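You operate a simulated robot arm through the tools that you are given. There is no shell and no other tool. Be economical: measure what you need, move in short steps, check, and stop when the job is done.

You run a simulated robot arm. Do the job below in one go: nothing can be reset, and whatever is moved stays where it is left.

JOB
Take the blue block from the top of the black bench and leave it on top of the purple block there. Fetch the blue tag marked "sample" from the top of the black bench and set it on the top of the long bench. Open the top drawer of the teal cabinet, put the grey strap coil on the top of the long bench away in the inside of the top drawer of the teal cabinet, then shut the drawer. Put two of the blue filters from the top of the long bench on the beige small paper sheet. Any order will do. Set down upright: blue block, blue filter.

It is judged by the outcome, as a careful person would: the job done as asked, and still so three seconds after it is handed in. It fails if anything else is knocked over, pushed out of place, dropped, spilled or broken. Flat cloth is picked up by pressing the open fingertips on it (5 to 10 N) and closing them slowly along it; thin cloth reads only 2 to 8 mm in the jaws.

ROBOT AND FRAMES
A 6-joint arm with a two-finger gripper on a trunk, on a base that drives. Base frame: it is fixed to the floor where the robot stands at the start and does not move with it; the origin is under the middle of the robot, x ahead of it, y to its left, z up; the surface under the hand at the start is at about z = 81. Readings come in cm, rad, newtons and seconds.
Its first joint turns from -2.897 to 2.897 rad. Places, roughly: blue block (3x3x5 cm) [120, 0, 80]; blue filter [0, -150, 75]; blue tag [50, -75, 75]; grey strap coil (6x6x2 cm) [-20, -180, 80]; inside of the top drawer of the teal cabinet [280, 870, 60]; purple block [125, 25, 75]; small paper sheet (37x28x2 cm) [-40, -220, 80]; top drawer of the teal cabinet [280, 870, 60]; top of the long bench [-90, -260, 80]. Payload 2.54 kg.
The TCP is the grasp point between the finger pads, 3 cm short of the fingertips. In the tool frame z runs along the fingers and y along their closing line. Largest opening 11.6 cm; the body of the gripper starts 9.5 cm behind the TCP.
Orientation is told as [roll, pitch, yaw] about the base's x, y, z axes, in that order, counted from this pose: with the fingers straight down and closing along the base's y, the tool's x points along the base's -x, its y along +y and its z along -z.

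CONTROLS
- The arm moves only by the tool move_arm. Its argument "deltas" is a list of rows, each a list of 7 numbers: the shift along the base's x, y, z in m, then the turn, a rotation vector about the base's x, y, z in degrees, then the opening in per cent of the stroke, from 0 (shut) to 100 (fully open). In form: [[dx, dy, dz, rx, ry, rz, jaw], ...]. A call has 1 to 12 rows; each row is the pose to reach, as a shift and turn from the pose commanded when the call began. A row lasts 0.2 s, in which the tool goes at most 5 cm and 0.15 rad; a call with a longer step from one row to the next is refused whole, and so is a gripper value outside its range. A pose out of reach is approached as far as the arm can. The call stops where the force on the tool passes 40 N (or 10 N more than at its start, if that is more) or the arm is blocked; 0.2 s more then pass. Each finger travels about 7.2 cm/s and halts on what it meets, pressing with about 36 N; the grip force reading is that of the motor and also rises with nothing between the fingers. The clock runs only during rows and for 0.2 s after the last one: add rows that repeat a pose to give the fingers time. The reply holds the time, the measured pose of the TCP, the force on the tool along the base axes, the opening and the grip force, in the units named above and with some noise, with the torque about the TCP (base axes, N m) and any sound that the robot's microphone picked up.
- Cameras (640 x 400 px; columns grow to the right, rows downward): "scene" is now at [-3.62, 10.7, 142.2]; the picture's right is [-0.45, -0.89, 0.00], its down [-0.39, 0.20, -0.90] and it looks along [0.80, -0.41, -0.44] (base axes); focal length 248 px, centre (320, 200). "wrist" rides on the gripper at [6.9, -1.5, -12.2] in the tool frame; the picture's right is [0.21, 0.98, 0.00], its down [-0.83, 0.18, -0.53] and it looks along [-0.52, 0.11, 0.85] (tool axes); focal length 251 px, centre (320, 200). There is no depth. A picture from a camera that has moved, and an enlarged one, comes with that camera's place and axes in the base frame and with its lens.
- get_image(camera): a new picture of that camera. The clock stands still meanwhile.
- steer(legs): drives the robot by 1 to 6 legs, each [ahead, left, turn to the left] in cm, cm and rad, along the robot's own axes; the way and the turn of a leg run together, so that a leg with both is an arc; at most 150 cm and 3.142 rad a leg. The arm and the cameras ride along, it lands a little off, and it stops where it bumps. It gives what a move gives.
- head_to(pan, tilt): turns the head with the scene camera to pan (to the left, within 2.094 rad either way) and tilt (down, from -0.506 to 1.204), counted from straight ahead of the robot. It gives what a move gives.
- close_up(camera, box): a new picture of the part [left, top, right, bottom] of that camera's present view, enlarged. The clock stands still meanwhile.
- finish_job(): hands the job in; it is judged then, once.

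Go step by step. Nothing tells you exact positions but the pictures and the camera data: compare them with the known pose of the tool, close in by small moves and look again before you grip or let go. The budget is 186 turns and 148 pictures, counting those below and the enlarged ones. Unless the task says otherwise, let go and move clear before handing in, and close with one line.

The tools are called after "Emit:" as a command line: name --pt "numbers of a row" for each row, then --argument value for the rest, lists and objects as JSON in quotes. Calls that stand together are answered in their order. move_arm: Moves the arm, as the interface text tells. Its arguments: {"type":"object","properties":{"deltas":{"type":"array"}},"required":["deltas"]} The other tools are called the same way: steer (legs) drives the base; head_to (pan, tilt) turns the head that bears the scene camera; get_image (camera) takes a picture; close_up (camera, box) takes an enlarged picture of a part of a camera's view; finish_job () hands the job in.

At the start:

```text
t: 0.0
tool_pos: [41.41, -36.09, 107.91]
orientation: [0.001, -0.002, 0.003]
ft_force: [-0.8, -0.6, 0.8]
wrist_torque: [-0.01, 0.02, -0.01]
opening: 11.6
grip_force: 0.1
robot x, y, heading: [0.45, -0.16, 0.0]
head pan, tilt: [-0.471, 0.452]
```

scene: 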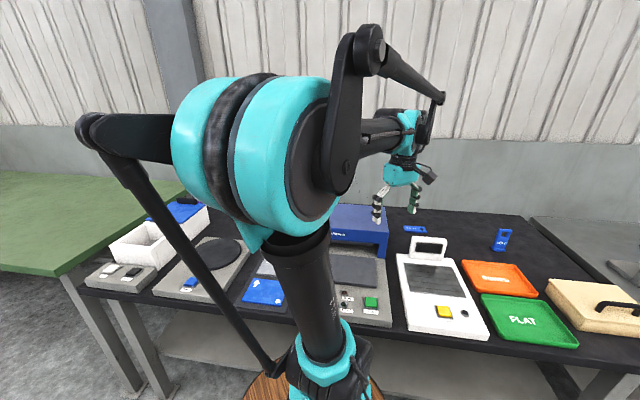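
wrist: 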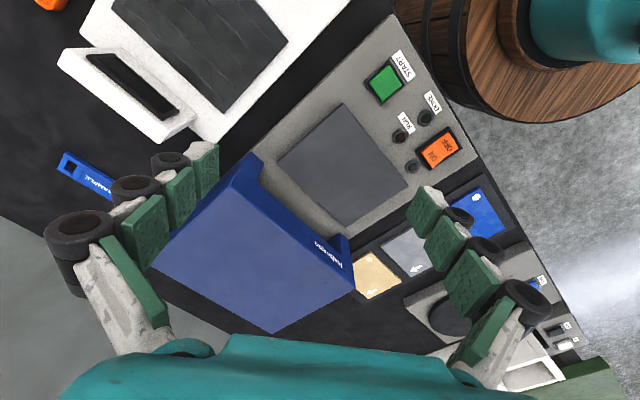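

I see the black bench with machines on it, the arm over it, and a blue "sample" tag near the back edge. I'll look around with the head to find the blocks and the long bench.

Emit:
head_to --pan 0.3 --tilt 0.45

Emit:
get_image --camera "scene"

Emit:
head_to --pan -1.3 --tilt 0.45

Emit:
get_image --camera "scene"

Emit:
head_to --pan -2.09 --tilt 0.4

Emit:
get_image --camera "scene"

Emit:
head_to --pan 1.4 --tilt 0.2

Emit:
get_image --camera "scene"

```text
t: 1.1
tool_pos: [41.51, -35.98, 108.05]
orientation: [0.0, 0.0, 0.0]
ft_force: [0.3, 0.8, -0.7]
wrist_torque: [-0.03, -0.01, 0.01]
opening: 11.6
grip_force: 0.0
robot x, y, heading: [0.17, -0.01, 0.003]
head pan, tilt: [0.3, 0.45]
```

```text
145 pictures are left
camera scene: at [-3.03, 17.57, 142.21], right [0.29, -0.96, 0.0], down [-0.42, -0.13, -0.9], along [0.86, 0.27, -0.44], focal length 248 px, centre (320, 200)
```

scene: 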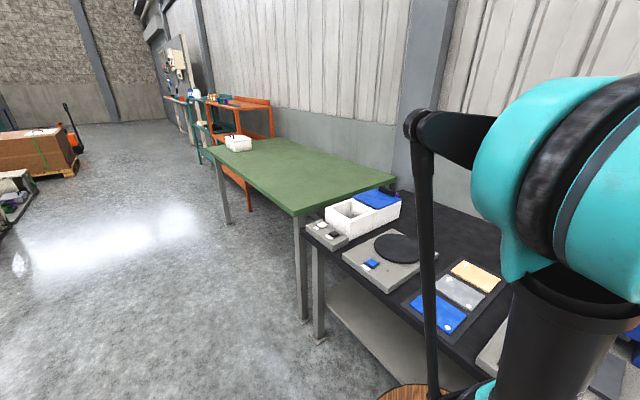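

```text
t: 2.8
tool_pos: [41.31, -36.08, 107.98]
orientation: [-0.001, -0.002, 0.0]
ft_force: [-0.1, 0.4, 0.1]
wrist_torque: [0.03, 0.03, 0.0]
opening: 11.61
grip_force: 0.1
robot x, y, heading: [0.37, 0.1, 0.003]
head pan, tilt: [-1.3, 0.45]
```

```text
144 pictures are left
camera scene: at [-9.35, 6.01, 142.21], right [-0.96, -0.27, 0.0], down [-0.12, 0.42, -0.9], along [0.24, -0.87, -0.44], focal length 248 px, centre (320, 200)
```

scene: 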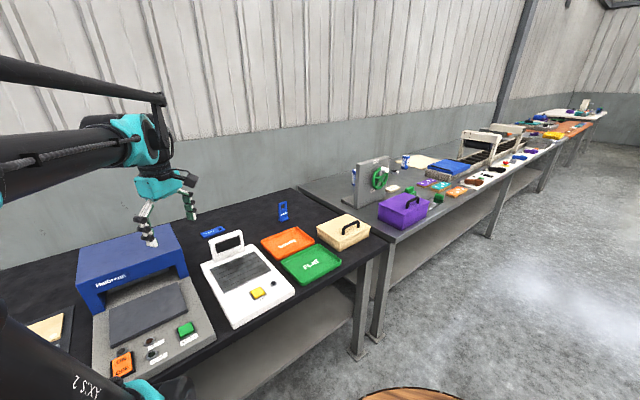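

```text
t: 3.9
tool_pos: [41.43, -35.97, 107.97]
orientation: [0.001, -0.002, 0.0]
ft_force: [0.7, -0.1, 0.2]
wrist_torque: [0.02, 0.0, 0.01]
opening: 11.58
grip_force: 0.0
robot x, y, heading: [-0.05, 0.12, -0.002]
head pan, tilt: [-2.089, 0.4]
```

```text
143 pictures are left
camera scene: at [-16.4, 6.81, 142.67], right [-0.87, 0.49, 0.0], down [0.19, 0.34, -0.92], along [-0.46, -0.8, -0.39], focal length 248 px, centre (320, 200)
```

scene: 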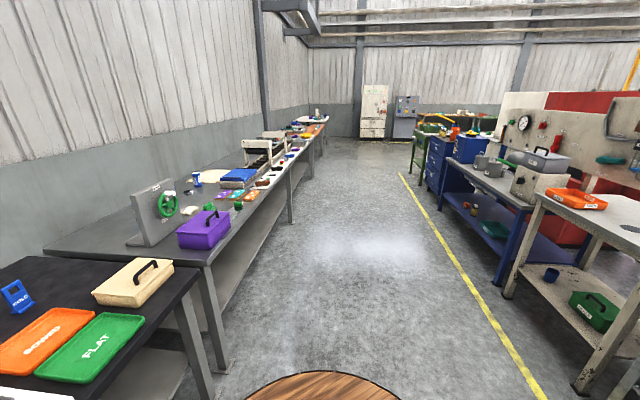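

```text
t: 6.8
tool_pos: [41.51, -35.99, 107.95]
orientation: [0.001, -0.002, 0.002]
ft_force: [0.0, -0.9, 0.4]
wrist_torque: [-0.05, 0.0, 0.0]
opening: 11.6
grip_force: 0.1
robot x, y, heading: [0.06, -0.21, 0.0]
head pan, tilt: [1.4, 0.201]
```

```text
142 pictures are left
camera scene: at [-10.23, 24.05, 144.53], right [0.99, -0.17, 0.0], down [-0.03, -0.2, -0.98], along [0.17, 0.97, -0.2], focal length 248 px, centre (320, 200)
```

scene: 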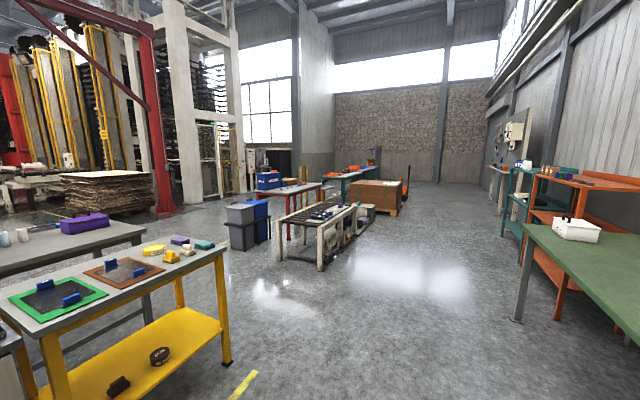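

Workshop is large; the blocks must be hidden behind the arm. I'll swing the arm to the right, clear of the view, and look ahead.

Emit:
move_arm --pt "-0.03 -0.02 0.02 0 0 0 100" --pt "-0.065 -0.045 0.04 0 0 0 100" --pt "-0.1 -0.07 0.06 0 0 0 100" --pt "-0.135 -0.095 0.06 0 0 0 100" --pt "-0.17 -0.12 0.06 0 0 0 100" --pt "-0.205 -0.145 0.06 0 0 0 100" --pt "-0.24 -0.17 0.06 0 0 0 100" --pt "-0.275 -0.195 0.06 0 0 0 100" --pt "-0.31 -0.21 0.06 0 0 0 100" --pt "-0.35 -0.22 0.06 0 0 0 100"

Emit:
head_to --pan -0.1 --tilt 0.5

Emit:
get_image --camera "scene"

```text
t: 9.0
tool_pos: [6.41, -58.18, 114.03]
orientation: [0.002, -0.002, 0.001]
ft_force: [0.5, 1.1, 0.4]
wrist_torque: [-0.03, 0.04, -0.03]
opening: 11.61
grip_force: 0.1
robot x, y, heading: [-0.28, -0.02, -0.002]
head pan, tilt: [1.4, 0.201]
```

```text
t: 10.6
tool_pos: [6.36, -58.24, 114.12]
orientation: [0.0, -0.002, 0.002]
ft_force: [0.5, -0.9, 0.1]
wrist_torque: [-0.01, 0.04, 0.0]
opening: 11.6
grip_force: 0.1
robot x, y, heading: [-0.25, 0.24, -0.004]
head pan, tilt: [-0.099, 0.499]
```

```text
141 pictures are left
camera scene: at [-2.76, 13.96, 141.76], right [-0.1, -1.0, 0.0], down [-0.48, 0.05, -0.88], along [0.87, -0.09, -0.48], focal length 248 px, centre (320, 200)
```

scene: 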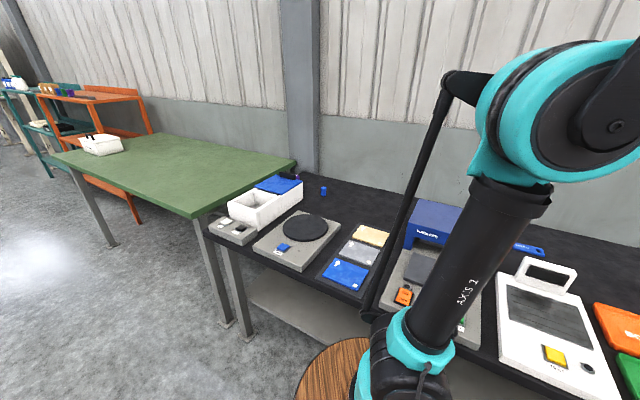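

A small blue block is at (323,189) and something purple shows behind the white box. I'll enlarge that.

Emit:
close_up --camera "scene" --box '[220, 160, 380, 260]'

Emit:
close_up --camera "scene" --box '[480, 200, 640, 300]'

```text
4.00 times, centred on (300, 210) of scene
camera zoom: at [-2.76, 13.96, 141.76], right [-0.1, -1.0, 0.0], down [-0.48, 0.05, -0.88], along [0.87, -0.09, -0.48], focal length 990 px, centre (400, 160)
```

zoom: 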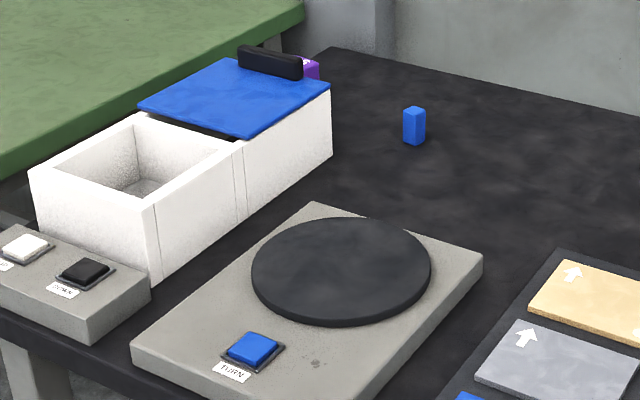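

```text
4.00 times, centred on (560, 250) of scene
camera zoom: at [-2.76, 13.96, 141.76], right [-0.1, -1.0, 0.0], down [-0.48, 0.05, -0.88], along [0.87, -0.09, -0.48], focal length 990 px, centre (-640, 0)
```

zoom: 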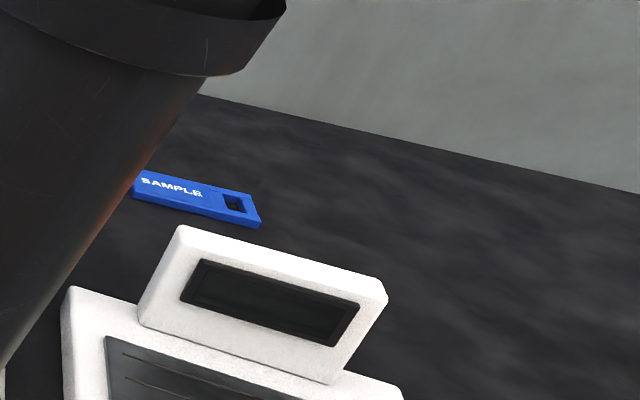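

The blue block stands at roughly (120,0), with the purple block behind the white box; the bench normal points about -0.55 rad. I'll turn to face the bench and move left along it.

Emit:
steer --legs '[[0, 0, -0.55], [0, 65, 0]]'

Emit:
head_to --pan 0.0 --tilt 0.5

Emit:
get_image --camera "scene"

```text
t: 15.9
tool_pos: [10.03, 4.3, 114.15]
orientation: [0.001, -0.003, -0.539]
ft_force: [-1.0, 0.2, 0.1]
wrist_torque: [0.03, 0.01, 0.0]
opening: 11.59
grip_force: 0.1
robot x, y, heading: [34.4, 57.73, -0.539]
head pan, tilt: [-0.099, 0.499]
```

```text
t: 16.5
tool_pos: [10.04, 4.23, 114.08]
orientation: [-0.001, -0.001, -0.539]
ft_force: [0.4, 0.0, -0.4]
wrist_torque: [-0.04, 0.0, 0.0]
opening: 11.6
grip_force: 0.1
robot x, y, heading: [34.73, 57.53, -0.546]
head pan, tilt: [0.0, 0.499]
```

```text
138 pictures are left
camera scene: at [39.94, 71.81, 141.76], right [-0.51, -0.86, 0.0], down [-0.41, 0.25, -0.88], along [0.75, -0.45, -0.48], focal length 248 px, centre (320, 200)
```

scene: 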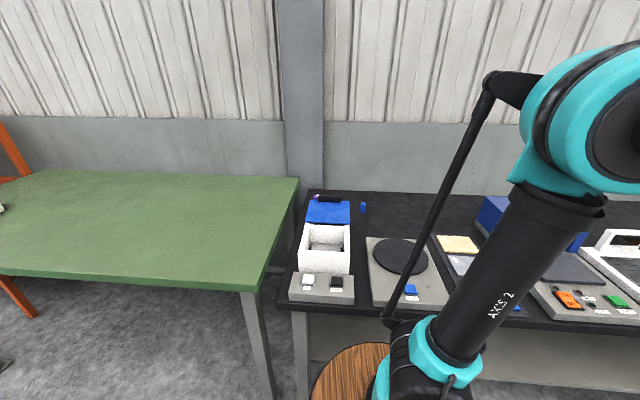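

Emit:
close_up --camera "scene" --box '[280, 170, 400, 245]'

```text
5.33 times, centred on (340, 208) of scene
camera zoom: at [39.94, 71.81, 141.76], right [-0.51, -0.86, 0.0], down [-0.41, 0.25, -0.88], along [0.75, -0.45, -0.48], focal length 1320 px, centre (213, 160)
```

zoom: 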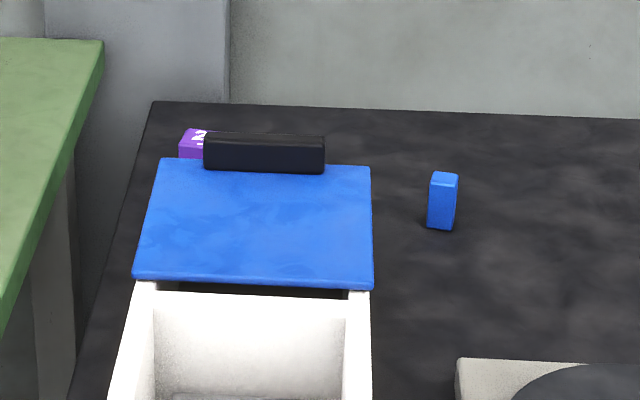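

Blue block triangulates to about (118.7,-0.5) on a surface z≈77.6. It's about 102 cm from the axis; I'll drive 11 cm ahead.

Emit:
steer --legs '[[11, 0, 0]]'

```text
t: 17.8
tool_pos: [18.88, -1.15, 113.91]
orientation: [0.001, -0.003, -0.535]
ft_force: [0.2, 0.5, 0.1]
wrist_torque: [-0.02, 0.01, 0.01]
opening: 11.59
grip_force: 0.0
robot x, y, heading: [43.53, 52.56, -0.537]
head pan, tilt: [0.0, 0.499]
stopped in leg 1: the robot was blocked; the commanded pose is now the measured one
```

Stopped against the bench front; position is fine for reach. Now I swing the arm over the bench to look with the wrist camera.

Emit:
steer --legs '[[-1, 0, 0]]'

Emit:
move_arm --pt "0.044 -0.005 0.01 0 0 0 100" --pt "0.088 -0.005 0.02 0 0 0 100" --pt "0.132 0.0 0.02 0 0 0 100" --pt "0.176 0.005 0.02 0 0 0 100" --pt "0.22 0.01 0.02 0 0 0 100" --pt "0.265 0.02 0.02 0 0 0 100" --pt "0.31 0.03 0.02 0 0 0 100" --pt "0.355 0.04 0.02 0 0 0 100" --pt "0.4 0.05 0.02 0 0 0 100" --pt "0.445 0.065 0.02 0 0 0 100" --pt "0.49 0.08 0.02 0 0 0 100" --pt "0.535 0.1 0.02 0 0 0 100"

Emit:
move_arm --pt "0.042 0.02 0 0 0 0 100" --pt "0.084 0.04 0 0 0 0 100" --pt "0.126 0.06 0 0 0 0 100" --pt "0.168 0.08 0 0 0 0 100" --pt "0.21 0.1 0 0 0 0 100" --pt "0.25 0.12 0 0 0 0 100" --pt "0.27 0.13 0 0 0 0 100"

Emit:
get_image --camera "wrist"

```text
t: 18.6
tool_pos: [18.06, -0.49, 113.95]
orientation: [0.001, -0.002, -0.538]
ft_force: [-0.2, -0.2, -0.7]
wrist_torque: [0.03, 0.0, 0.05]
opening: 11.59
grip_force: 0.1
robot x, y, heading: [42.8, 53.02, -0.537]
head pan, tilt: [0.0, 0.499]
```

```text
t: 21.2
tool_pos: [71.48, 9.38, 115.97]
orientation: [0.0, -0.003, -0.539]
ft_force: [0.3, -0.2, -0.2]
wrist_torque: [0.01, -0.03, -0.02]
opening: 11.59
grip_force: 0.0
robot x, y, heading: [42.17, 52.31, -0.533]
head pan, tilt: [0.0, 0.499]
```

```text
t: 22.8
tool_pos: [98.72, 22.42, 116.26]
orientation: [0.001, -0.002, -0.537]
ft_force: [0.2, 0.3, -0.4]
wrist_torque: [-0.02, -0.03, -0.01]
opening: 11.61
grip_force: 0.0
robot x, y, heading: [42.64, 52.95, -0.54]
head pan, tilt: [0.0, 0.499]
```

```text
136 pictures are left
camera wrist: at [92.02, 24.8, 128.5], right [0.32, 0.95, 0.0], down [0.8, -0.27, 0.54], along [0.51, -0.17, -0.84], focal length 251 px, centre (320, 200)
```

wrist: 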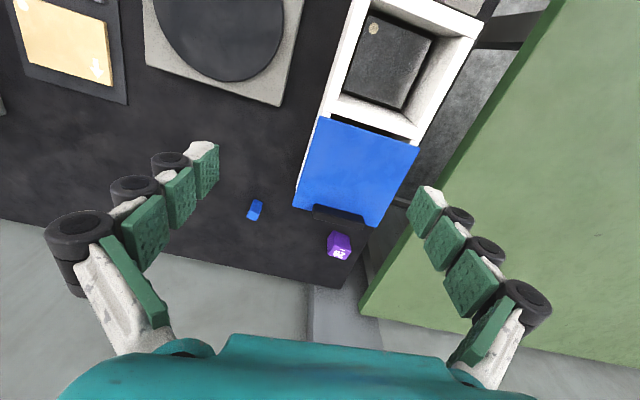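

Emit:
close_up --camera "wrist" --box '[230, 180, 390, 280]'

```text
4.00 times, centred on (310, 230) of wrist
camera zoom: at [92.02, 24.8, 128.5], right [0.32, 0.95, 0.0], down [0.8, -0.27, 0.54], along [0.51, -0.17, -0.84], focal length 1006 px, centre (360, 80)
```

zoom: 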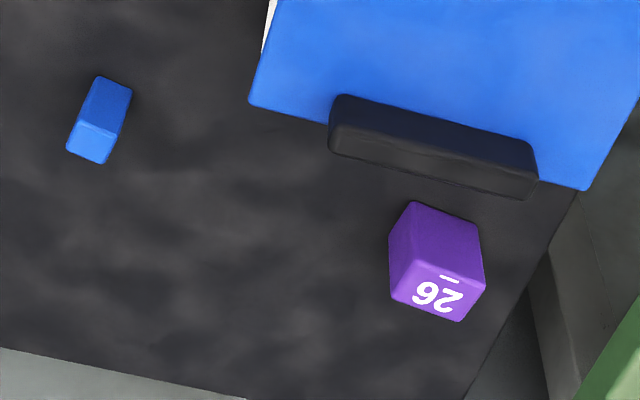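

Blue block is about (119,-0.3), edges rotated ~-11° from the jaw; the purple block (~4 cm cube) is near (137.5,14.5), at the limit of reach, so I'll grip with the tool tilted 20° forward. I hover above the blue block first.

Emit:
move_arm --pt "0.025 -0.028 -0.01 0 0 -4 80" --pt "0.05 -0.056 -0.02 0 0 -8 60" --pt "0.076 -0.085 -0.03 0 0 -11 60" --pt "0.101 -0.114 -0.05 0 0 -11 60" --pt "0.126 -0.142 -0.075 0 0 -11 60" --pt "0.152 -0.17 -0.1 0 0 -11 60" --pt "0.177 -0.2 -0.12 0 0 -11 60" --pt "0.202 -0.227 -0.14 0 0 -11 60"

Emit:
move_arm --pt "0 0 0 -4.5 -5 0 60" --pt "0 0 0 -9 -10 0 60" --pt "0 0 0 -13.4 -14.9 0 60" --pt "0 0 0 -13.4 -14.9 0 60"

Emit:
get_image --camera "wrist"

Emit:
get_image --camera "scene"

```text
t: 24.6
tool_pos: [118.6, -0.48, 102.4]
orientation: [0.0, -0.005, -0.728]
ft_force: [0.1, 0.3, -0.2]
wrist_torque: [-0.03, -0.03, 0.02]
opening: 6.97
grip_force: 0.1
robot x, y, heading: [42.16, 53.03, -0.534]
head pan, tilt: [0.0, 0.499]
```

```text
t: 25.6
tool_pos: [118.85, -0.37, 102.12]
orientation: [-0.003, -0.351, -0.728]
ft_force: [0.8, 0.2, 0.0]
wrist_torque: [-0.02, 0.0, 0.03]
opening: 6.98
grip_force: 0.0
robot x, y, heading: [42.43, 52.74, -0.537]
head pan, tilt: [0.0, 0.499]
```

```text
134 pictures are left
camera wrist: at [109.8, 5.57, 111.26], right [0.5, 0.86, -0.08], down [0.56, -0.26, 0.79], along [0.66, -0.44, -0.61], focal length 251 px, centre (320, 200)
```

wrist: 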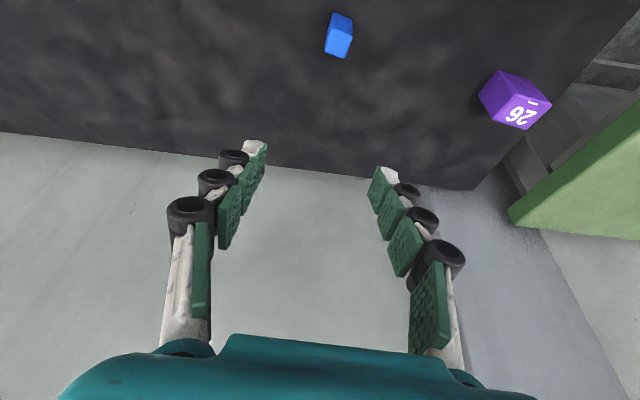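

```text
133 pictures are left
camera scene: at [47.89, 66.93, 141.76], right [-0.51, -0.86, 0.0], down [-0.41, 0.25, -0.88], along [0.75, -0.45, -0.48], focal length 248 px, centre (320, 200)
```

scene: 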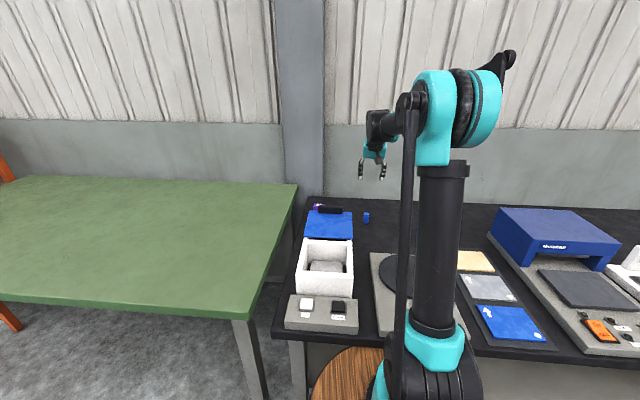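

Emit:
close_up --camera "wrist" --box '[300, 0, 380, 60]'

Emit:
close_up --camera "wrist" --box '[470, 60, 570, 135]'

Emit:
close_up --camera "scene" --box '[290, 190, 390, 250]'

```text
6.67 times, centred on (340, 30) of wrist
camera zoom: at [109.8, 5.57, 111.26], right [0.5, 0.86, -0.08], down [0.56, -0.26, 0.79], along [0.66, -0.44, -0.61], focal length 1676 px, centre (187, 1333)
```

zoom: 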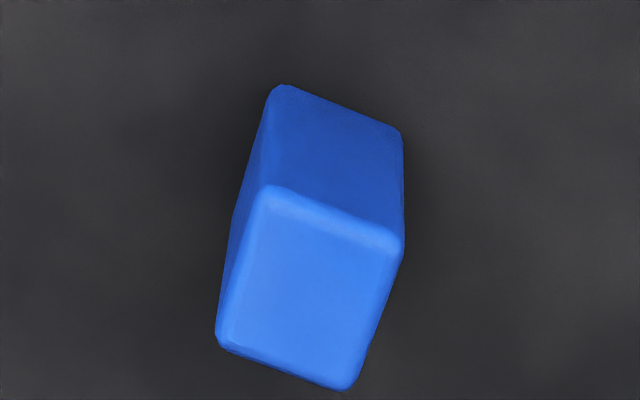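

```text
5.33 times, centred on (520, 98) of wrist
camera zoom: at [109.8, 5.57, 111.26], right [0.5, 0.86, -0.08], down [0.56, -0.26, 0.79], along [0.66, -0.44, -0.61], focal length 1341 px, centre (-747, 747)
```

zoom: 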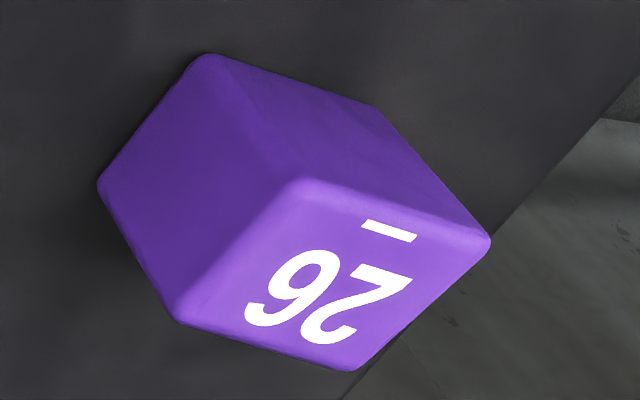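

```text
6.40 times, centred on (340, 220) of scene
camera zoom: at [47.89, 66.93, 141.76], right [-0.51, -0.86, 0.0], down [-0.41, 0.25, -0.88], along [0.75, -0.45, -0.48], focal length 1584 px, centre (192, 72)
```

zoom: 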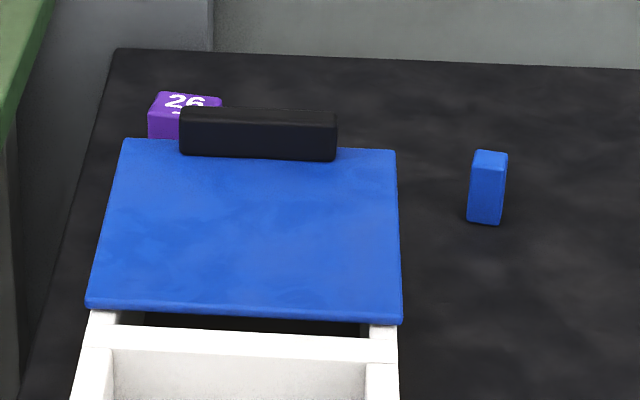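

Refined: blue block (118.7,-0.1), its axis about 7° further; purple block near (135.7,15.5), top z≈83. I turn and descend around the blue block.

Emit:
move_arm --pt "-0.001 0.002 -0.03 0 0 -7 60" --pt "-0.001 0.002 -0.07 0 0 -7 60" --pt "-0.001 0.002 -0.11 0 0 -7 60" --pt "-0.001 0.002 -0.14 0 0 -7 60" --pt "-0.001 0.002 -0.16 0 0 -7 60"

Emit:
get_image --camera "wrist"

Emit:
close_up --camera "scene" --box '[310, 140, 430, 240]'

```text
t: 26.8
tool_pos: [118.61, -0.24, 86.16]
orientation: [-0.002, -0.351, -0.85]
ft_force: [-0.3, -0.1, -0.1]
wrist_torque: [0.02, -0.03, -0.02]
opening: 6.96
grip_force: 0.0
robot x, y, heading: [42.43, 52.5, -0.538]
head pan, tilt: [0.0, 0.499]
```

```text
129 pictures are left
camera wrist: at [110.4, 6.74, 95.32], right [0.6, 0.8, -0.08], down [0.53, -0.32, 0.79], along [0.6, -0.51, -0.61], focal length 251 px, centre (320, 200)
```

wrist: 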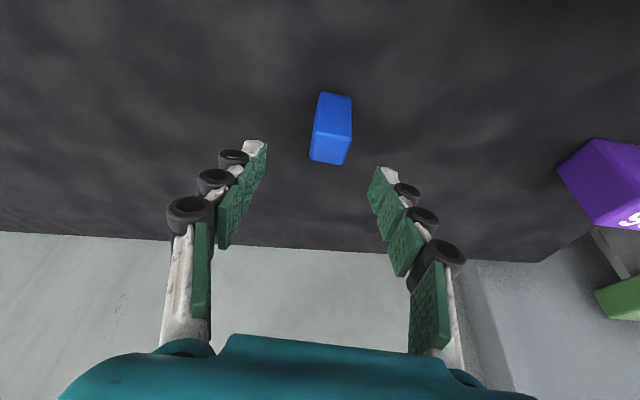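

```text
4.00 times, centred on (370, 190) of scene
camera zoom: at [47.88, 66.94, 141.76], right [-0.51, -0.86, 0.0], down [-0.41, 0.25, -0.88], along [0.75, -0.45, -0.48], focal length 990 px, centre (120, 240)
```

zoom: 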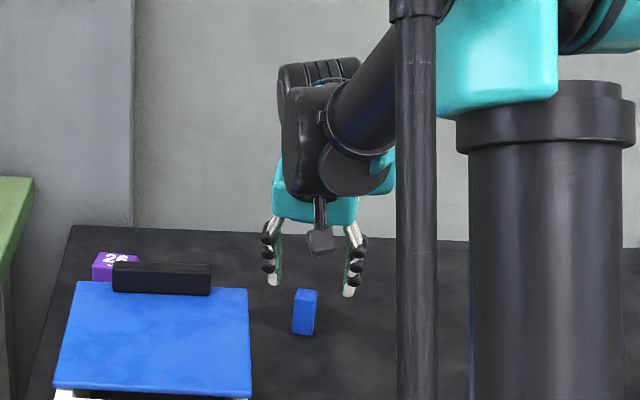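

The block is centred between the fingers within 3 mm and aligned. Descend to grip height and close.

Emit:
move_arm --pt "0.002 0.003 -0.02 0 0 0 60" --pt "0.002 0.003 -0.04 0 0 0 60" --pt "0.002 0.003 -0.045 0 0 0 60" --pt "0.002 0.003 -0.045 0 0 0 40" --pt "0.002 0.003 -0.045 0 0 0 25" --pt "0.002 0.003 -0.045 0 0 0 12" --pt "0.002 0.003 -0.045 0 0 0 12"

Emit:
get_image --camera "wrist"

```text
t: 28.4
tool_pos: [118.75, 0.1, 81.66]
orientation: [-0.003, -0.353, -0.85]
ft_force: [-0.8, -0.4, -0.3]
wrist_torque: [-0.02, 0.05, 0.04]
opening: 2.25
grip_force: 36.3
robot x, y, heading: [42.6, 52.45, -0.538]
head pan, tilt: [0.0, 0.499]
```

```text
127 pictures are left
camera wrist: at [110.68, 7.05, 90.76], right [0.6, 0.8, -0.08], down [0.53, -0.32, 0.79], along [0.6, -0.51, -0.61], focal length 251 px, centre (320, 200)
```

wrist: 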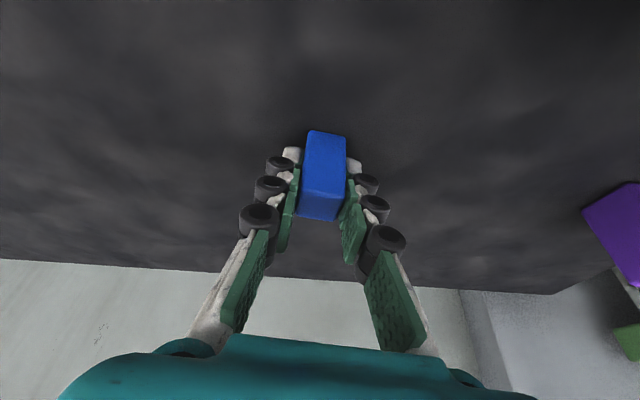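

Gripped (2.25 cm). Lift, turn 6° to match the purple block, and move over it at safe height.

Emit:
move_arm --pt "0 0 0.04 0 0 0 8" --pt "0 0 0.08 0 0 0 8" --pt "0 0 0.12 0 0 0 8" --pt "0.0 0.0 0.15 0 0 6 8" --pt "0.035 0.032 0.15 0 0 6 8" --pt "0.07 0.064 0.15 0 0 6 8" --pt "0.105 0.096 0.15 0 0 6 8" --pt "0.14 0.128 0.15 0 0 6 8" --pt "0.168 0.153 0.15 0 0 6 8" --pt "0.168 0.153 0.15 0 0 6 8"

Emit:
get_image --camera "wrist"

Emit:
close_up --camera "scene" --box '[270, 130, 390, 230]'

```text
t: 30.6
tool_pos: [135.72, 16.04, 96.49]
orientation: [-0.002, -0.354, -0.745]
ft_force: [0.2, -0.1, -0.1]
wrist_torque: [-0.04, 0.02, 0.01]
opening: 2.26
grip_force: 35.9
robot x, y, heading: [42.55, 53.07, -0.535]
head pan, tilt: [0.0, 0.499]
```

```text
126 pictures are left
camera wrist: at [126.82, 21.99, 105.57], right [0.52, 0.85, -0.08], down [0.56, -0.27, 0.79], along [0.65, -0.45, -0.61], focal length 251 px, centre (320, 200)
```

wrist: 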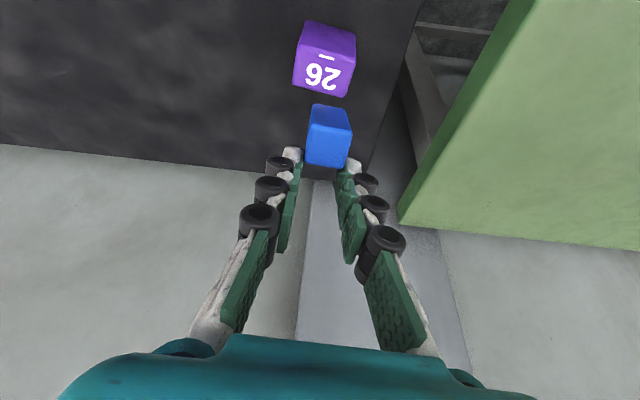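

```text
4.00 times, centred on (330, 180) of scene
camera zoom: at [47.88, 66.94, 141.76], right [-0.51, -0.86, 0.0], down [-0.41, 0.25, -0.88], along [0.75, -0.45, -0.48], focal length 990 px, centre (280, 280)
```

zoom: 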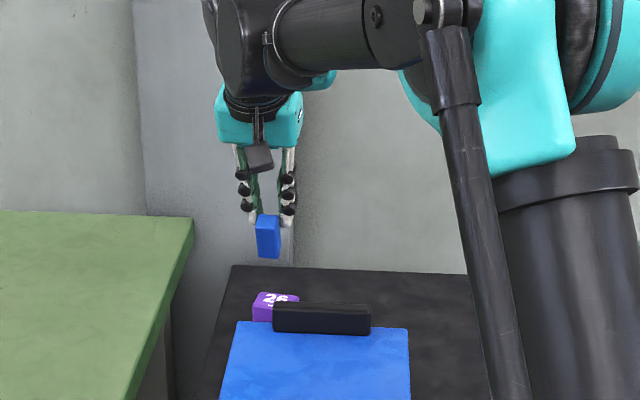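

The block seems lower in the jaws than at the grip; I'll enlarge to check.

Emit:
close_up --camera "wrist" --box '[260, 10, 400, 190]'

Emit:
close_up --camera "scene" --box '[310, 160, 358, 220]'

```text
2.22 times, centred on (330, 100) of wrist
camera zoom: at [126.82, 21.99, 105.57], right [0.52, 0.85, -0.08], down [0.56, -0.27, 0.79], along [0.65, -0.45, -0.61], focal length 559 px, centre (298, 422)
```

zoom: 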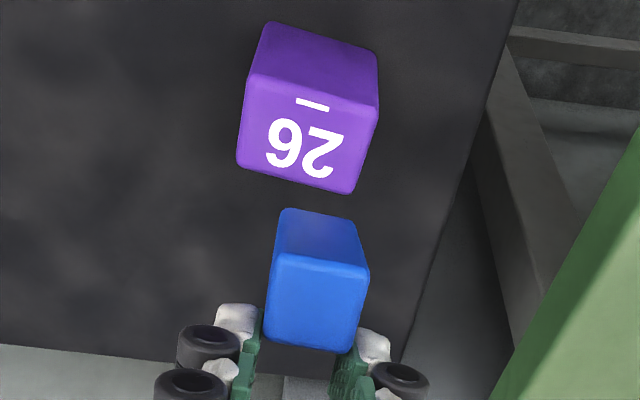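

```text
6.67 times, centred on (334, 190) of scene
camera zoom: at [47.88, 66.94, 141.76], right [-0.51, -0.86, 0.0], down [-0.41, 0.25, -0.88], along [0.75, -0.45, -0.48], focal length 1651 px, centre (227, 267)
```

zoom: 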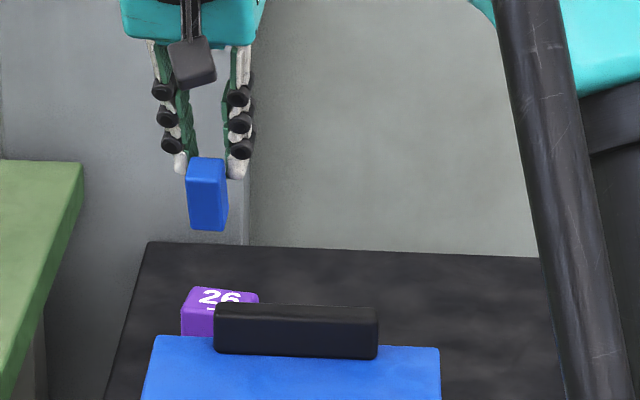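

Emit:
close_up --camera "wrist" --box '[290, 95, 370, 175]'

Emit:
close_up --camera "scene" --box '[325, 170, 350, 205]'

```text
5.00 times, centred on (330, 135) of wrist
camera zoom: at [126.82, 21.99, 105.57], right [0.52, 0.85, -0.08], down [0.56, -0.27, 0.79], along [0.65, -0.45, -0.61], focal length 1257 px, centre (270, 525)
```

zoom: 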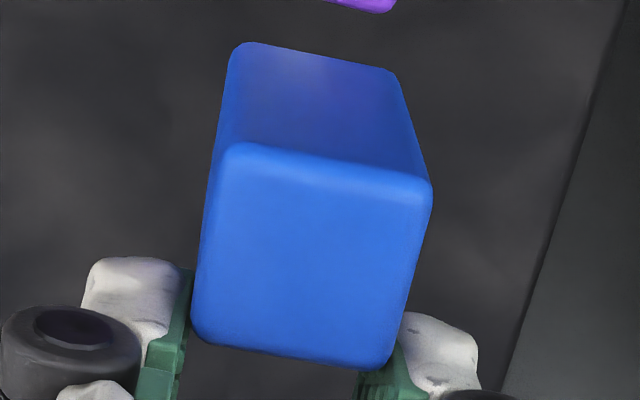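

```text
11.43 times, centred on (338, 188) of scene
camera zoom: at [47.88, 66.94, 141.76], right [-0.51, -0.86, 0.0], down [-0.41, 0.25, -0.88], along [0.75, -0.45, -0.48], focal length 2830 px, centre (120, 343)
```

zoom: 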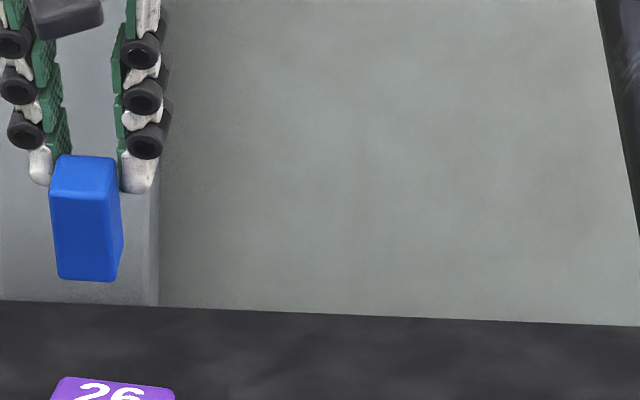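

The block has pivoted to line up with the tilted fingers and slid to the tips. I'll slowly un-tilt the tool to bring it upright and see how far the reach allows.

Emit:
move_arm --pt "0 0 0 1.4 1.5 0 0" --pt "0 0 0 2.8 3.0 0 0" --pt "0 0 0 4.2 4.5 0 0" --pt "0 0 0 5.6 6.0 0 0" --pt "0 0 0 7.0 7.5 0 0" --pt "0 0 0 8.4 9.0 0 0" --pt "0 0 0 9.8 10.5 0 0" --pt "0 0 0 11.2 12.0 0 0" --pt "0 0 0 12.4 13.4 0 0" --pt "0 0 0 13.6 14.7 0 0"

Emit:
close_up --camera "wrist" --box '[220, 10, 420, 210]'

Emit:
close_up --camera "scene" --box '[310, 160, 358, 220]'

```text
t: 32.8
tool_pos: [135.78, 15.32, 96.64]
orientation: [-0.001, -0.001, -0.743]
ft_force: [-0.1, 0.1, 0.1]
wrist_torque: [-0.06, -0.04, 0.01]
opening: 2.25
grip_force: 36.2
robot x, y, heading: [42.31, 52.64, -0.541]
head pan, tilt: [0.0, 0.499]
```

```text
2.00 times, centred on (320, 110) of wrist
camera zoom: at [129.64, 18.98, 108.82], right [0.51, 0.86, 0.0], down [0.73, -0.43, 0.54], along [0.46, -0.27, -0.84], focal length 503 px, centre (320, 380)
```

zoom: 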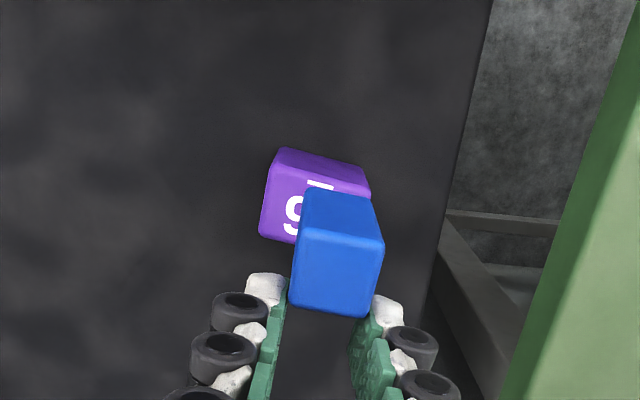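

```text
6.67 times, centred on (334, 190) of scene
camera zoom: at [47.88, 66.94, 141.76], right [-0.51, -0.86, 0.0], down [-0.41, 0.25, -0.88], along [0.75, -0.45, -0.48], focal length 1651 px, centre (227, 267)
```

zoom: 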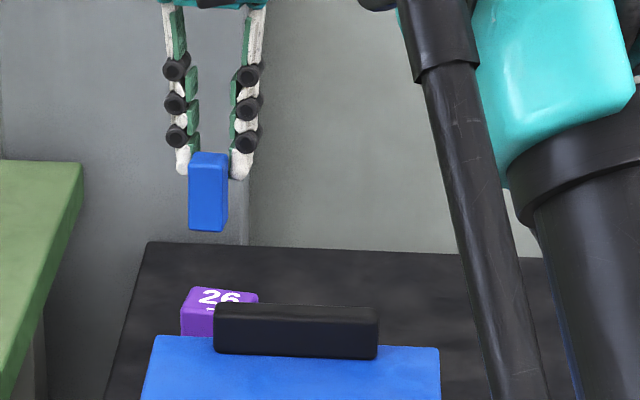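

The tool reached vertical, and the block hangs upright about 2 cm nearer to me than the TCP. I shift it over the purple block's centre (~135.1,15.2) slowly, then lower partway.

Emit:
move_arm --pt "0.002 -0.004 0 0 0 0 0" --pt "0.004 -0.008 0 0 0 0 0" --pt "0.006 -0.012 0 0 0 0 0" --pt "0.008 -0.014 0 0 0 0 0" --pt "0.008 -0.014 -0.008 0 0 0 0" --pt "0.008 -0.014 -0.016 0 0 0 0" --pt "0.008 -0.014 -0.024 0 0 0 0" --pt "0.008 -0.014 -0.032 0 0 0 0" --pt "0.008 -0.014 -0.04 0 0 0 0"

Emit:
close_up --camera "wrist" --box '[220, 10, 420, 210]'

Emit:
close_up --camera "scene" --box '[310, 160, 358, 220]'

```text
t: 34.8
tool_pos: [136.35, 14.12, 92.57]
orientation: [-0.001, -0.002, -0.745]
ft_force: [0.1, 0.0, -0.3]
wrist_torque: [-0.01, 0.01, -0.01]
opening: 2.28
grip_force: 36.5
robot x, y, heading: [42.65, 53.01, -0.535]
head pan, tilt: [0.0, 0.499]
```

```text
2.00 times, centred on (320, 110) of wrist
camera zoom: at [130.34, 17.68, 104.8], right [0.51, 0.86, 0.0], down [0.73, -0.43, 0.54], along [0.46, -0.27, -0.84], focal length 503 px, centre (320, 380)
```

zoom: 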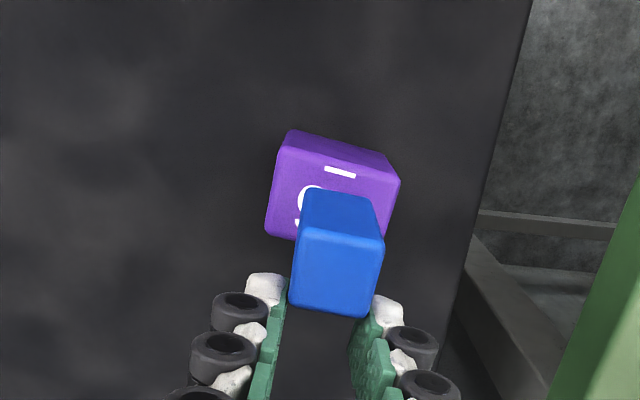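

```text
6.67 times, centred on (334, 190) of scene
camera zoom: at [47.88, 66.94, 141.76], right [-0.51, -0.86, 0.0], down [-0.41, 0.25, -0.88], along [0.75, -0.45, -0.48], focal length 1651 px, centre (227, 267)
```

zoom: 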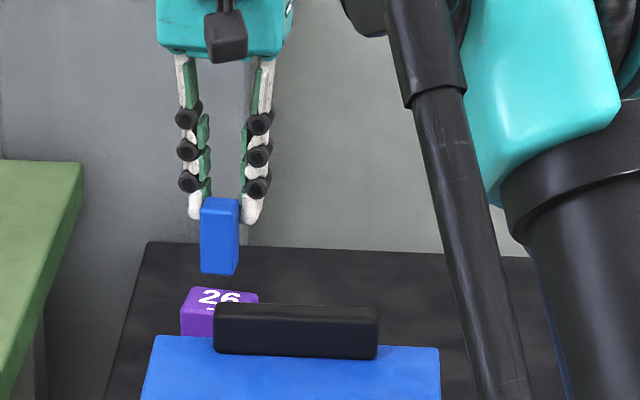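

The block is upright and centred over the purple block (135.1,15.4). Lowering gently until it touches.

Emit:
move_arm --pt "0 0 -0.006 0 0 0 0" --pt "0 0 -0.012 0 0 0 0" --pt "0 0 -0.018 0 0 0 0" --pt "0 0 -0.023 0 0 0 0" --pt "0 0 -0.026 0 0 0 0" --pt "0 0 -0.028 0 0 0 0"

Emit:
close_up --camera "wrist" --box '[220, 10, 420, 210]'

Emit:
close_up --camera "scene" --box '[310, 180, 350, 220]'

```text
t: 36.2
tool_pos: [136.43, 14.26, 89.88]
orientation: [-0.001, -0.003, -0.746]
ft_force: [7.3, -2.1, 32.4]
wrist_torque: [0.1, -0.11, -0.03]
opening: 2.27
grip_force: 36.0
robot x, y, heading: [42.33, 52.9, -0.54]
head pan, tilt: [0.0, 0.499]
```

```text
2.00 times, centred on (320, 110) of wrist
camera zoom: at [130.33, 17.74, 102.14], right [0.51, 0.86, 0.0], down [0.73, -0.43, 0.54], along [0.46, -0.27, -0.84], focal length 503 px, centre (320, 380)
```

zoom: 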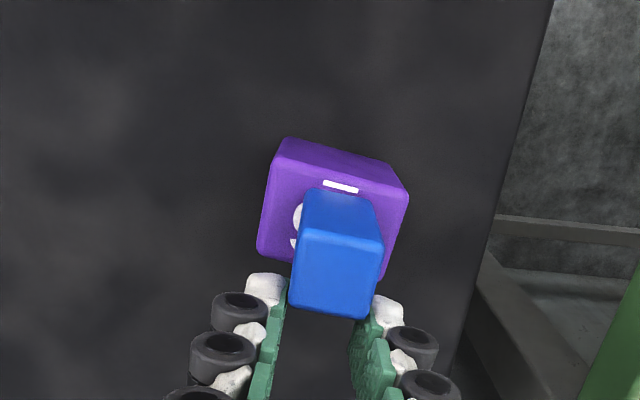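

```text
10.00 times, centred on (330, 200) of scene
camera zoom: at [47.78, 66.98, 141.76], right [-0.51, -0.86, 0.0], down [-0.41, 0.25, -0.88], along [0.75, -0.45, -0.48], focal length 2476 px, centre (220, 200)
```

zoom: 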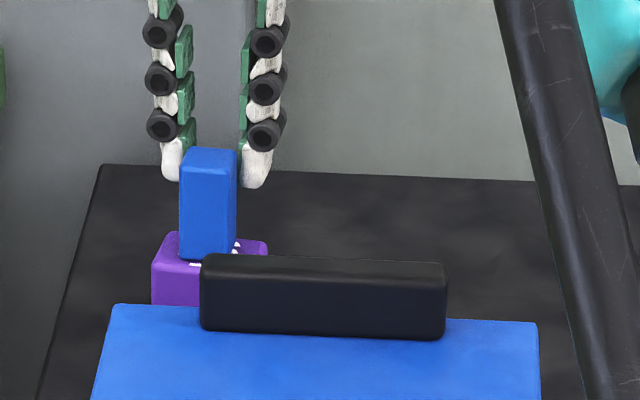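

Contact made (32 N). I relieve the pressure a little, then open slowly.

Emit:
move_arm --pt "0 0 0.001 0 0 0 0" --pt "0 0 0.001 0 0 0 0"

```text
t: 36.8
tool_pos: [136.46, 14.14, 89.93]
orientation: [-0.004, -0.003, -0.746]
ft_force: [-1.5, 3.7, 21.1]
wrist_torque: [0.38, 0.24, -0.04]
opening: 2.26
grip_force: 36.0
robot x, y, heading: [42.09, 52.57, -0.538]
head pan, tilt: [0.0, 0.499]
```

Emit:
move_arm --pt "0 0 0.0015 0 0 0 0" --pt "0 0 0.0015 0 0 0 0"

```text
t: 37.4
tool_pos: [136.49, 14.0, 89.89]
orientation: [-0.001, -0.003, -0.747]
ft_force: [0.4, 0.8, 3.7]
wrist_torque: [0.09, 0.01, -0.01]
opening: 2.26
grip_force: 35.8
robot x, y, heading: [42.66, 52.75, -0.536]
head pan, tilt: [0.0, 0.499]
```

Nearly no load now; opening slowly and looking.

Emit:
move_arm --pt "0 0 0 0 0 0 20" --pt "0 0 0 0 0 0 24" --pt "0 0 0 0 0 0 30" --pt "0 0 0 0 0 0 40" --pt "0 0 0 0 0 0 50"

Emit:
close_up --camera "scene" --box '[310, 180, 350, 220]'

Emit:
close_up --camera "wrist" --box '[220, 10, 420, 210]'

```text
t: 38.6
tool_pos: [136.53, 14.08, 89.93]
orientation: [-0.001, -0.002, -0.746]
ft_force: [0.9, 0.1, 0.3]
wrist_torque: [-0.01, 0.03, -0.01]
opening: 5.79
grip_force: 0.1
robot x, y, heading: [42.56, 52.6, -0.534]
head pan, tilt: [0.0, 0.499]
```

```text
10.00 times, centred on (330, 200) of scene
camera zoom: at [47.89, 66.94, 141.76], right [-0.51, -0.86, 0.0], down [-0.41, 0.25, -0.88], along [0.75, -0.45, -0.48], focal length 2476 px, centre (220, 200)
```

zoom: 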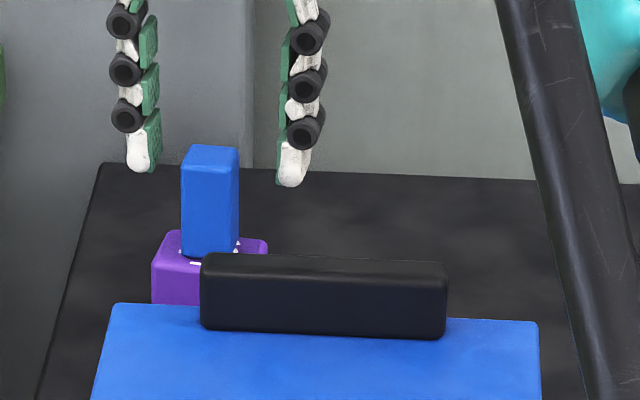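

```text
2.00 times, centred on (320, 110) of wrist
camera zoom: at [130.38, 17.63, 102.22], right [0.51, 0.86, 0.0], down [0.73, -0.43, 0.54], along [0.46, -0.27, -0.84], focal length 503 px, centre (320, 380)
```

zoom: 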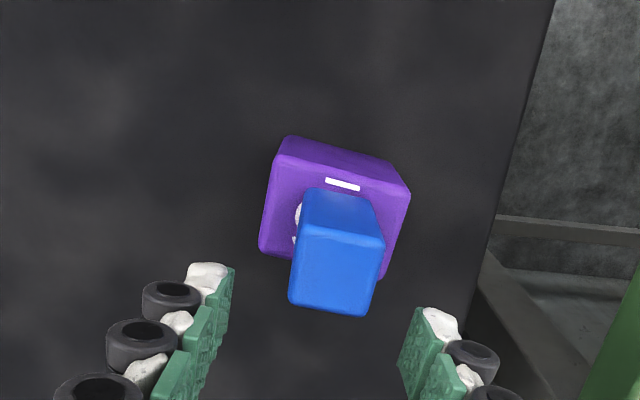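

Blue block stands on the purple block. I lift clear, retract over the bench, then look for the tag.

Emit:
move_arm --pt "0 0 0.02 0 0 0 50" --pt "0 0 0.05 0 0 0 50" --pt "-0.01 0.006 0.09 0 0 0 50" --pt "-0.035 0.021 0.13 0 0 0 50" --pt "-0.065 0.039 0.165 0 0 0 50" --pt "-0.1 0.06 0.19 0 0 0 50" --pt "-0.14 0.084 0.2 0 0 0 50" --pt "-0.18 0.107 0.2 0 0 0 50" --pt "-0.22 0.13 0.2 0 0 0 50" --pt "-0.26 0.155 0.2 0 0 0 50" --pt "-0.3 0.178 0.2 0 0 0 50" --pt "-0.34 0.2 0.2 0 0 0 50"

Emit:
steer --legs '[[-3, 0, 0], [0, -90, 0]]'

Emit:
head_to --pan -0.2 --tilt 0.55

Emit:
get_image --camera "scene"

Emit:
get_image --camera "wrist"

```text
t: 41.2
tool_pos: [102.22, 33.87, 109.87]
orientation: [0.0, 0.0, -0.746]
ft_force: [0.6, 0.0, -0.2]
wrist_torque: [0.04, 0.06, -0.03]
opening: 5.77
grip_force: 0.1
robot x, y, heading: [42.63, 52.79, -0.537]
head pan, tilt: [0.0, 0.499]
```

```text
t: 46.0
tool_pos: [53.89, -35.92, 110.0]
orientation: [-0.001, -0.004, -0.742]
ft_force: [0.0, 0.6, -0.6]
wrist_torque: [0.0, 0.04, 0.04]
opening: 5.79
grip_force: 0.1
robot x, y, heading: [-6.53, -17.28, -0.538]
head pan, tilt: [0.0, 0.499]
stopped in leg 2: the robot was blocked; the commanded pose is now the measured one
```

```text
t: 46.8
tool_pos: [53.98, -35.9, 109.99]
orientation: [-0.001, -0.005, -0.742]
ft_force: [0.0, -0.8, 0.0]
wrist_torque: [-0.01, -0.01, -0.01]
opening: 5.78
grip_force: 0.1
robot x, y, heading: [-5.99, -17.57, -0.536]
head pan, tilt: [-0.201, 0.55]
```

```text
112 pictures are left
camera scene: at [-1.64, -4.38, 141.3], right [-0.67, -0.74, 0.0], down [-0.39, 0.35, -0.85], along [0.63, -0.57, -0.52], focal length 248 px, centre (320, 200)
```

scene: 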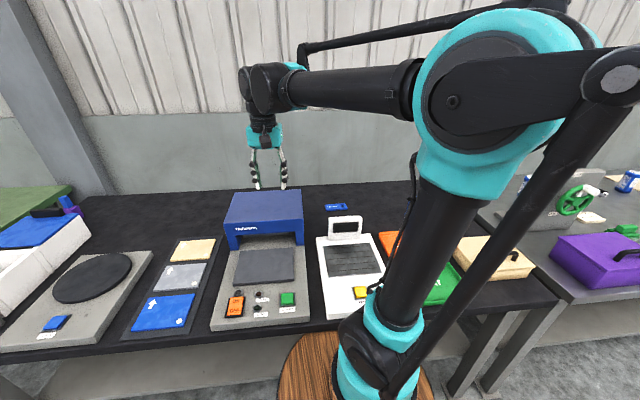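

```text
111 pictures are left
camera wrist: at [47.81, -32.29, 122.25], right [0.5, 0.86, 0.0], down [0.73, -0.42, 0.54], along [0.46, -0.27, -0.84], focal length 251 px, centre (320, 200)
```

wrist: 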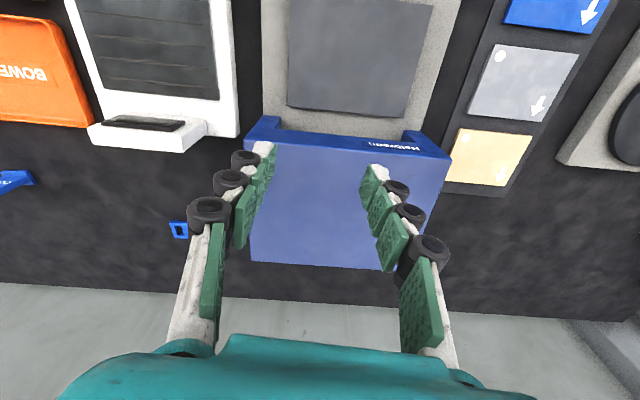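

The tag lies at about (64.6,-75.5), in reach from here. I back off 3 cm from whatever touched, and bring the wrist camera over the tag.

Emit:
steer --legs '[[-3, 0, 0]]'

Emit:
move_arm --pt "0.01 -0.04 0 0 0 3 50" --pt "0.02 -0.085 0 0 0 6 50" --pt "0.03 -0.13 0 0 0 9 50" --pt "0.035 -0.175 0 0 0 12 50" --pt "0.035 -0.22 0 0 0 12 50" --pt "0.035 -0.265 -0.01 0 0 12 50" --pt "0.035 -0.31 -0.02 0 0 12 50" --pt "0.035 -0.34 -0.03 0 0 12 50"

Emit:
get_image --camera "wrist"

```text
t: 47.6
tool_pos: [51.37, -34.31, 110.11]
orientation: [-0.002, -0.003, -0.744]
ft_force: [0.3, -0.9, -0.6]
wrist_torque: [-0.05, 0.02, -0.01]
opening: 5.78
grip_force: 0.1
robot x, y, heading: [-8.4, -15.77, -0.534]
head pan, tilt: [-0.201, 0.55]
```

```text
t: 49.4
tool_pos: [54.83, -68.51, 107.15]
orientation: [-0.002, -0.003, -0.533]
ft_force: [0.2, 0.6, 1.3]
wrist_torque: [-0.05, -0.03, 0.01]
opening: 5.77
grip_force: 0.0
robot x, y, heading: [-8.34, -15.54, -0.537]
head pan, tilt: [-0.201, 0.55]
```

```text
110 pictures are left
camera wrist: at [48.08, -66.3, 119.32], right [0.31, 0.95, 0.0], down [0.8, -0.26, 0.54], along [0.51, -0.17, -0.84], focal length 251 px, centre (320, 200)
```

wrist: 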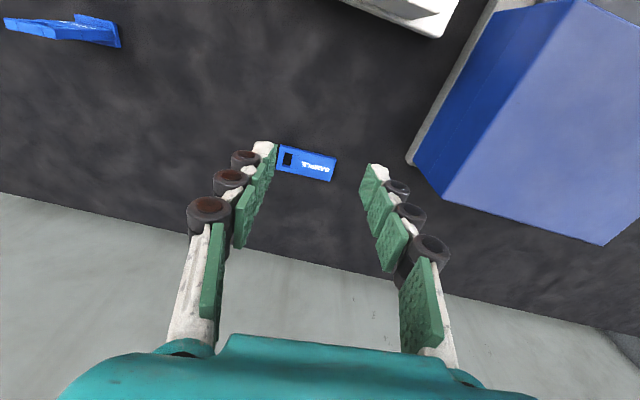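

Emit:
close_up --camera "wrist" --box '[260, 125, 360, 200]'

```text
5.33 times, centred on (310, 162) of wrist
camera zoom: at [48.08, -66.3, 119.32], right [0.31, 0.95, 0.0], down [0.8, -0.26, 0.54], along [0.51, -0.17, -0.84], focal length 1341 px, centre (373, 400)
```

zoom: 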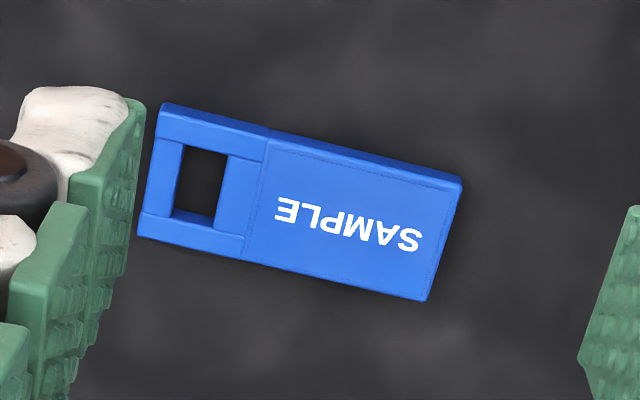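

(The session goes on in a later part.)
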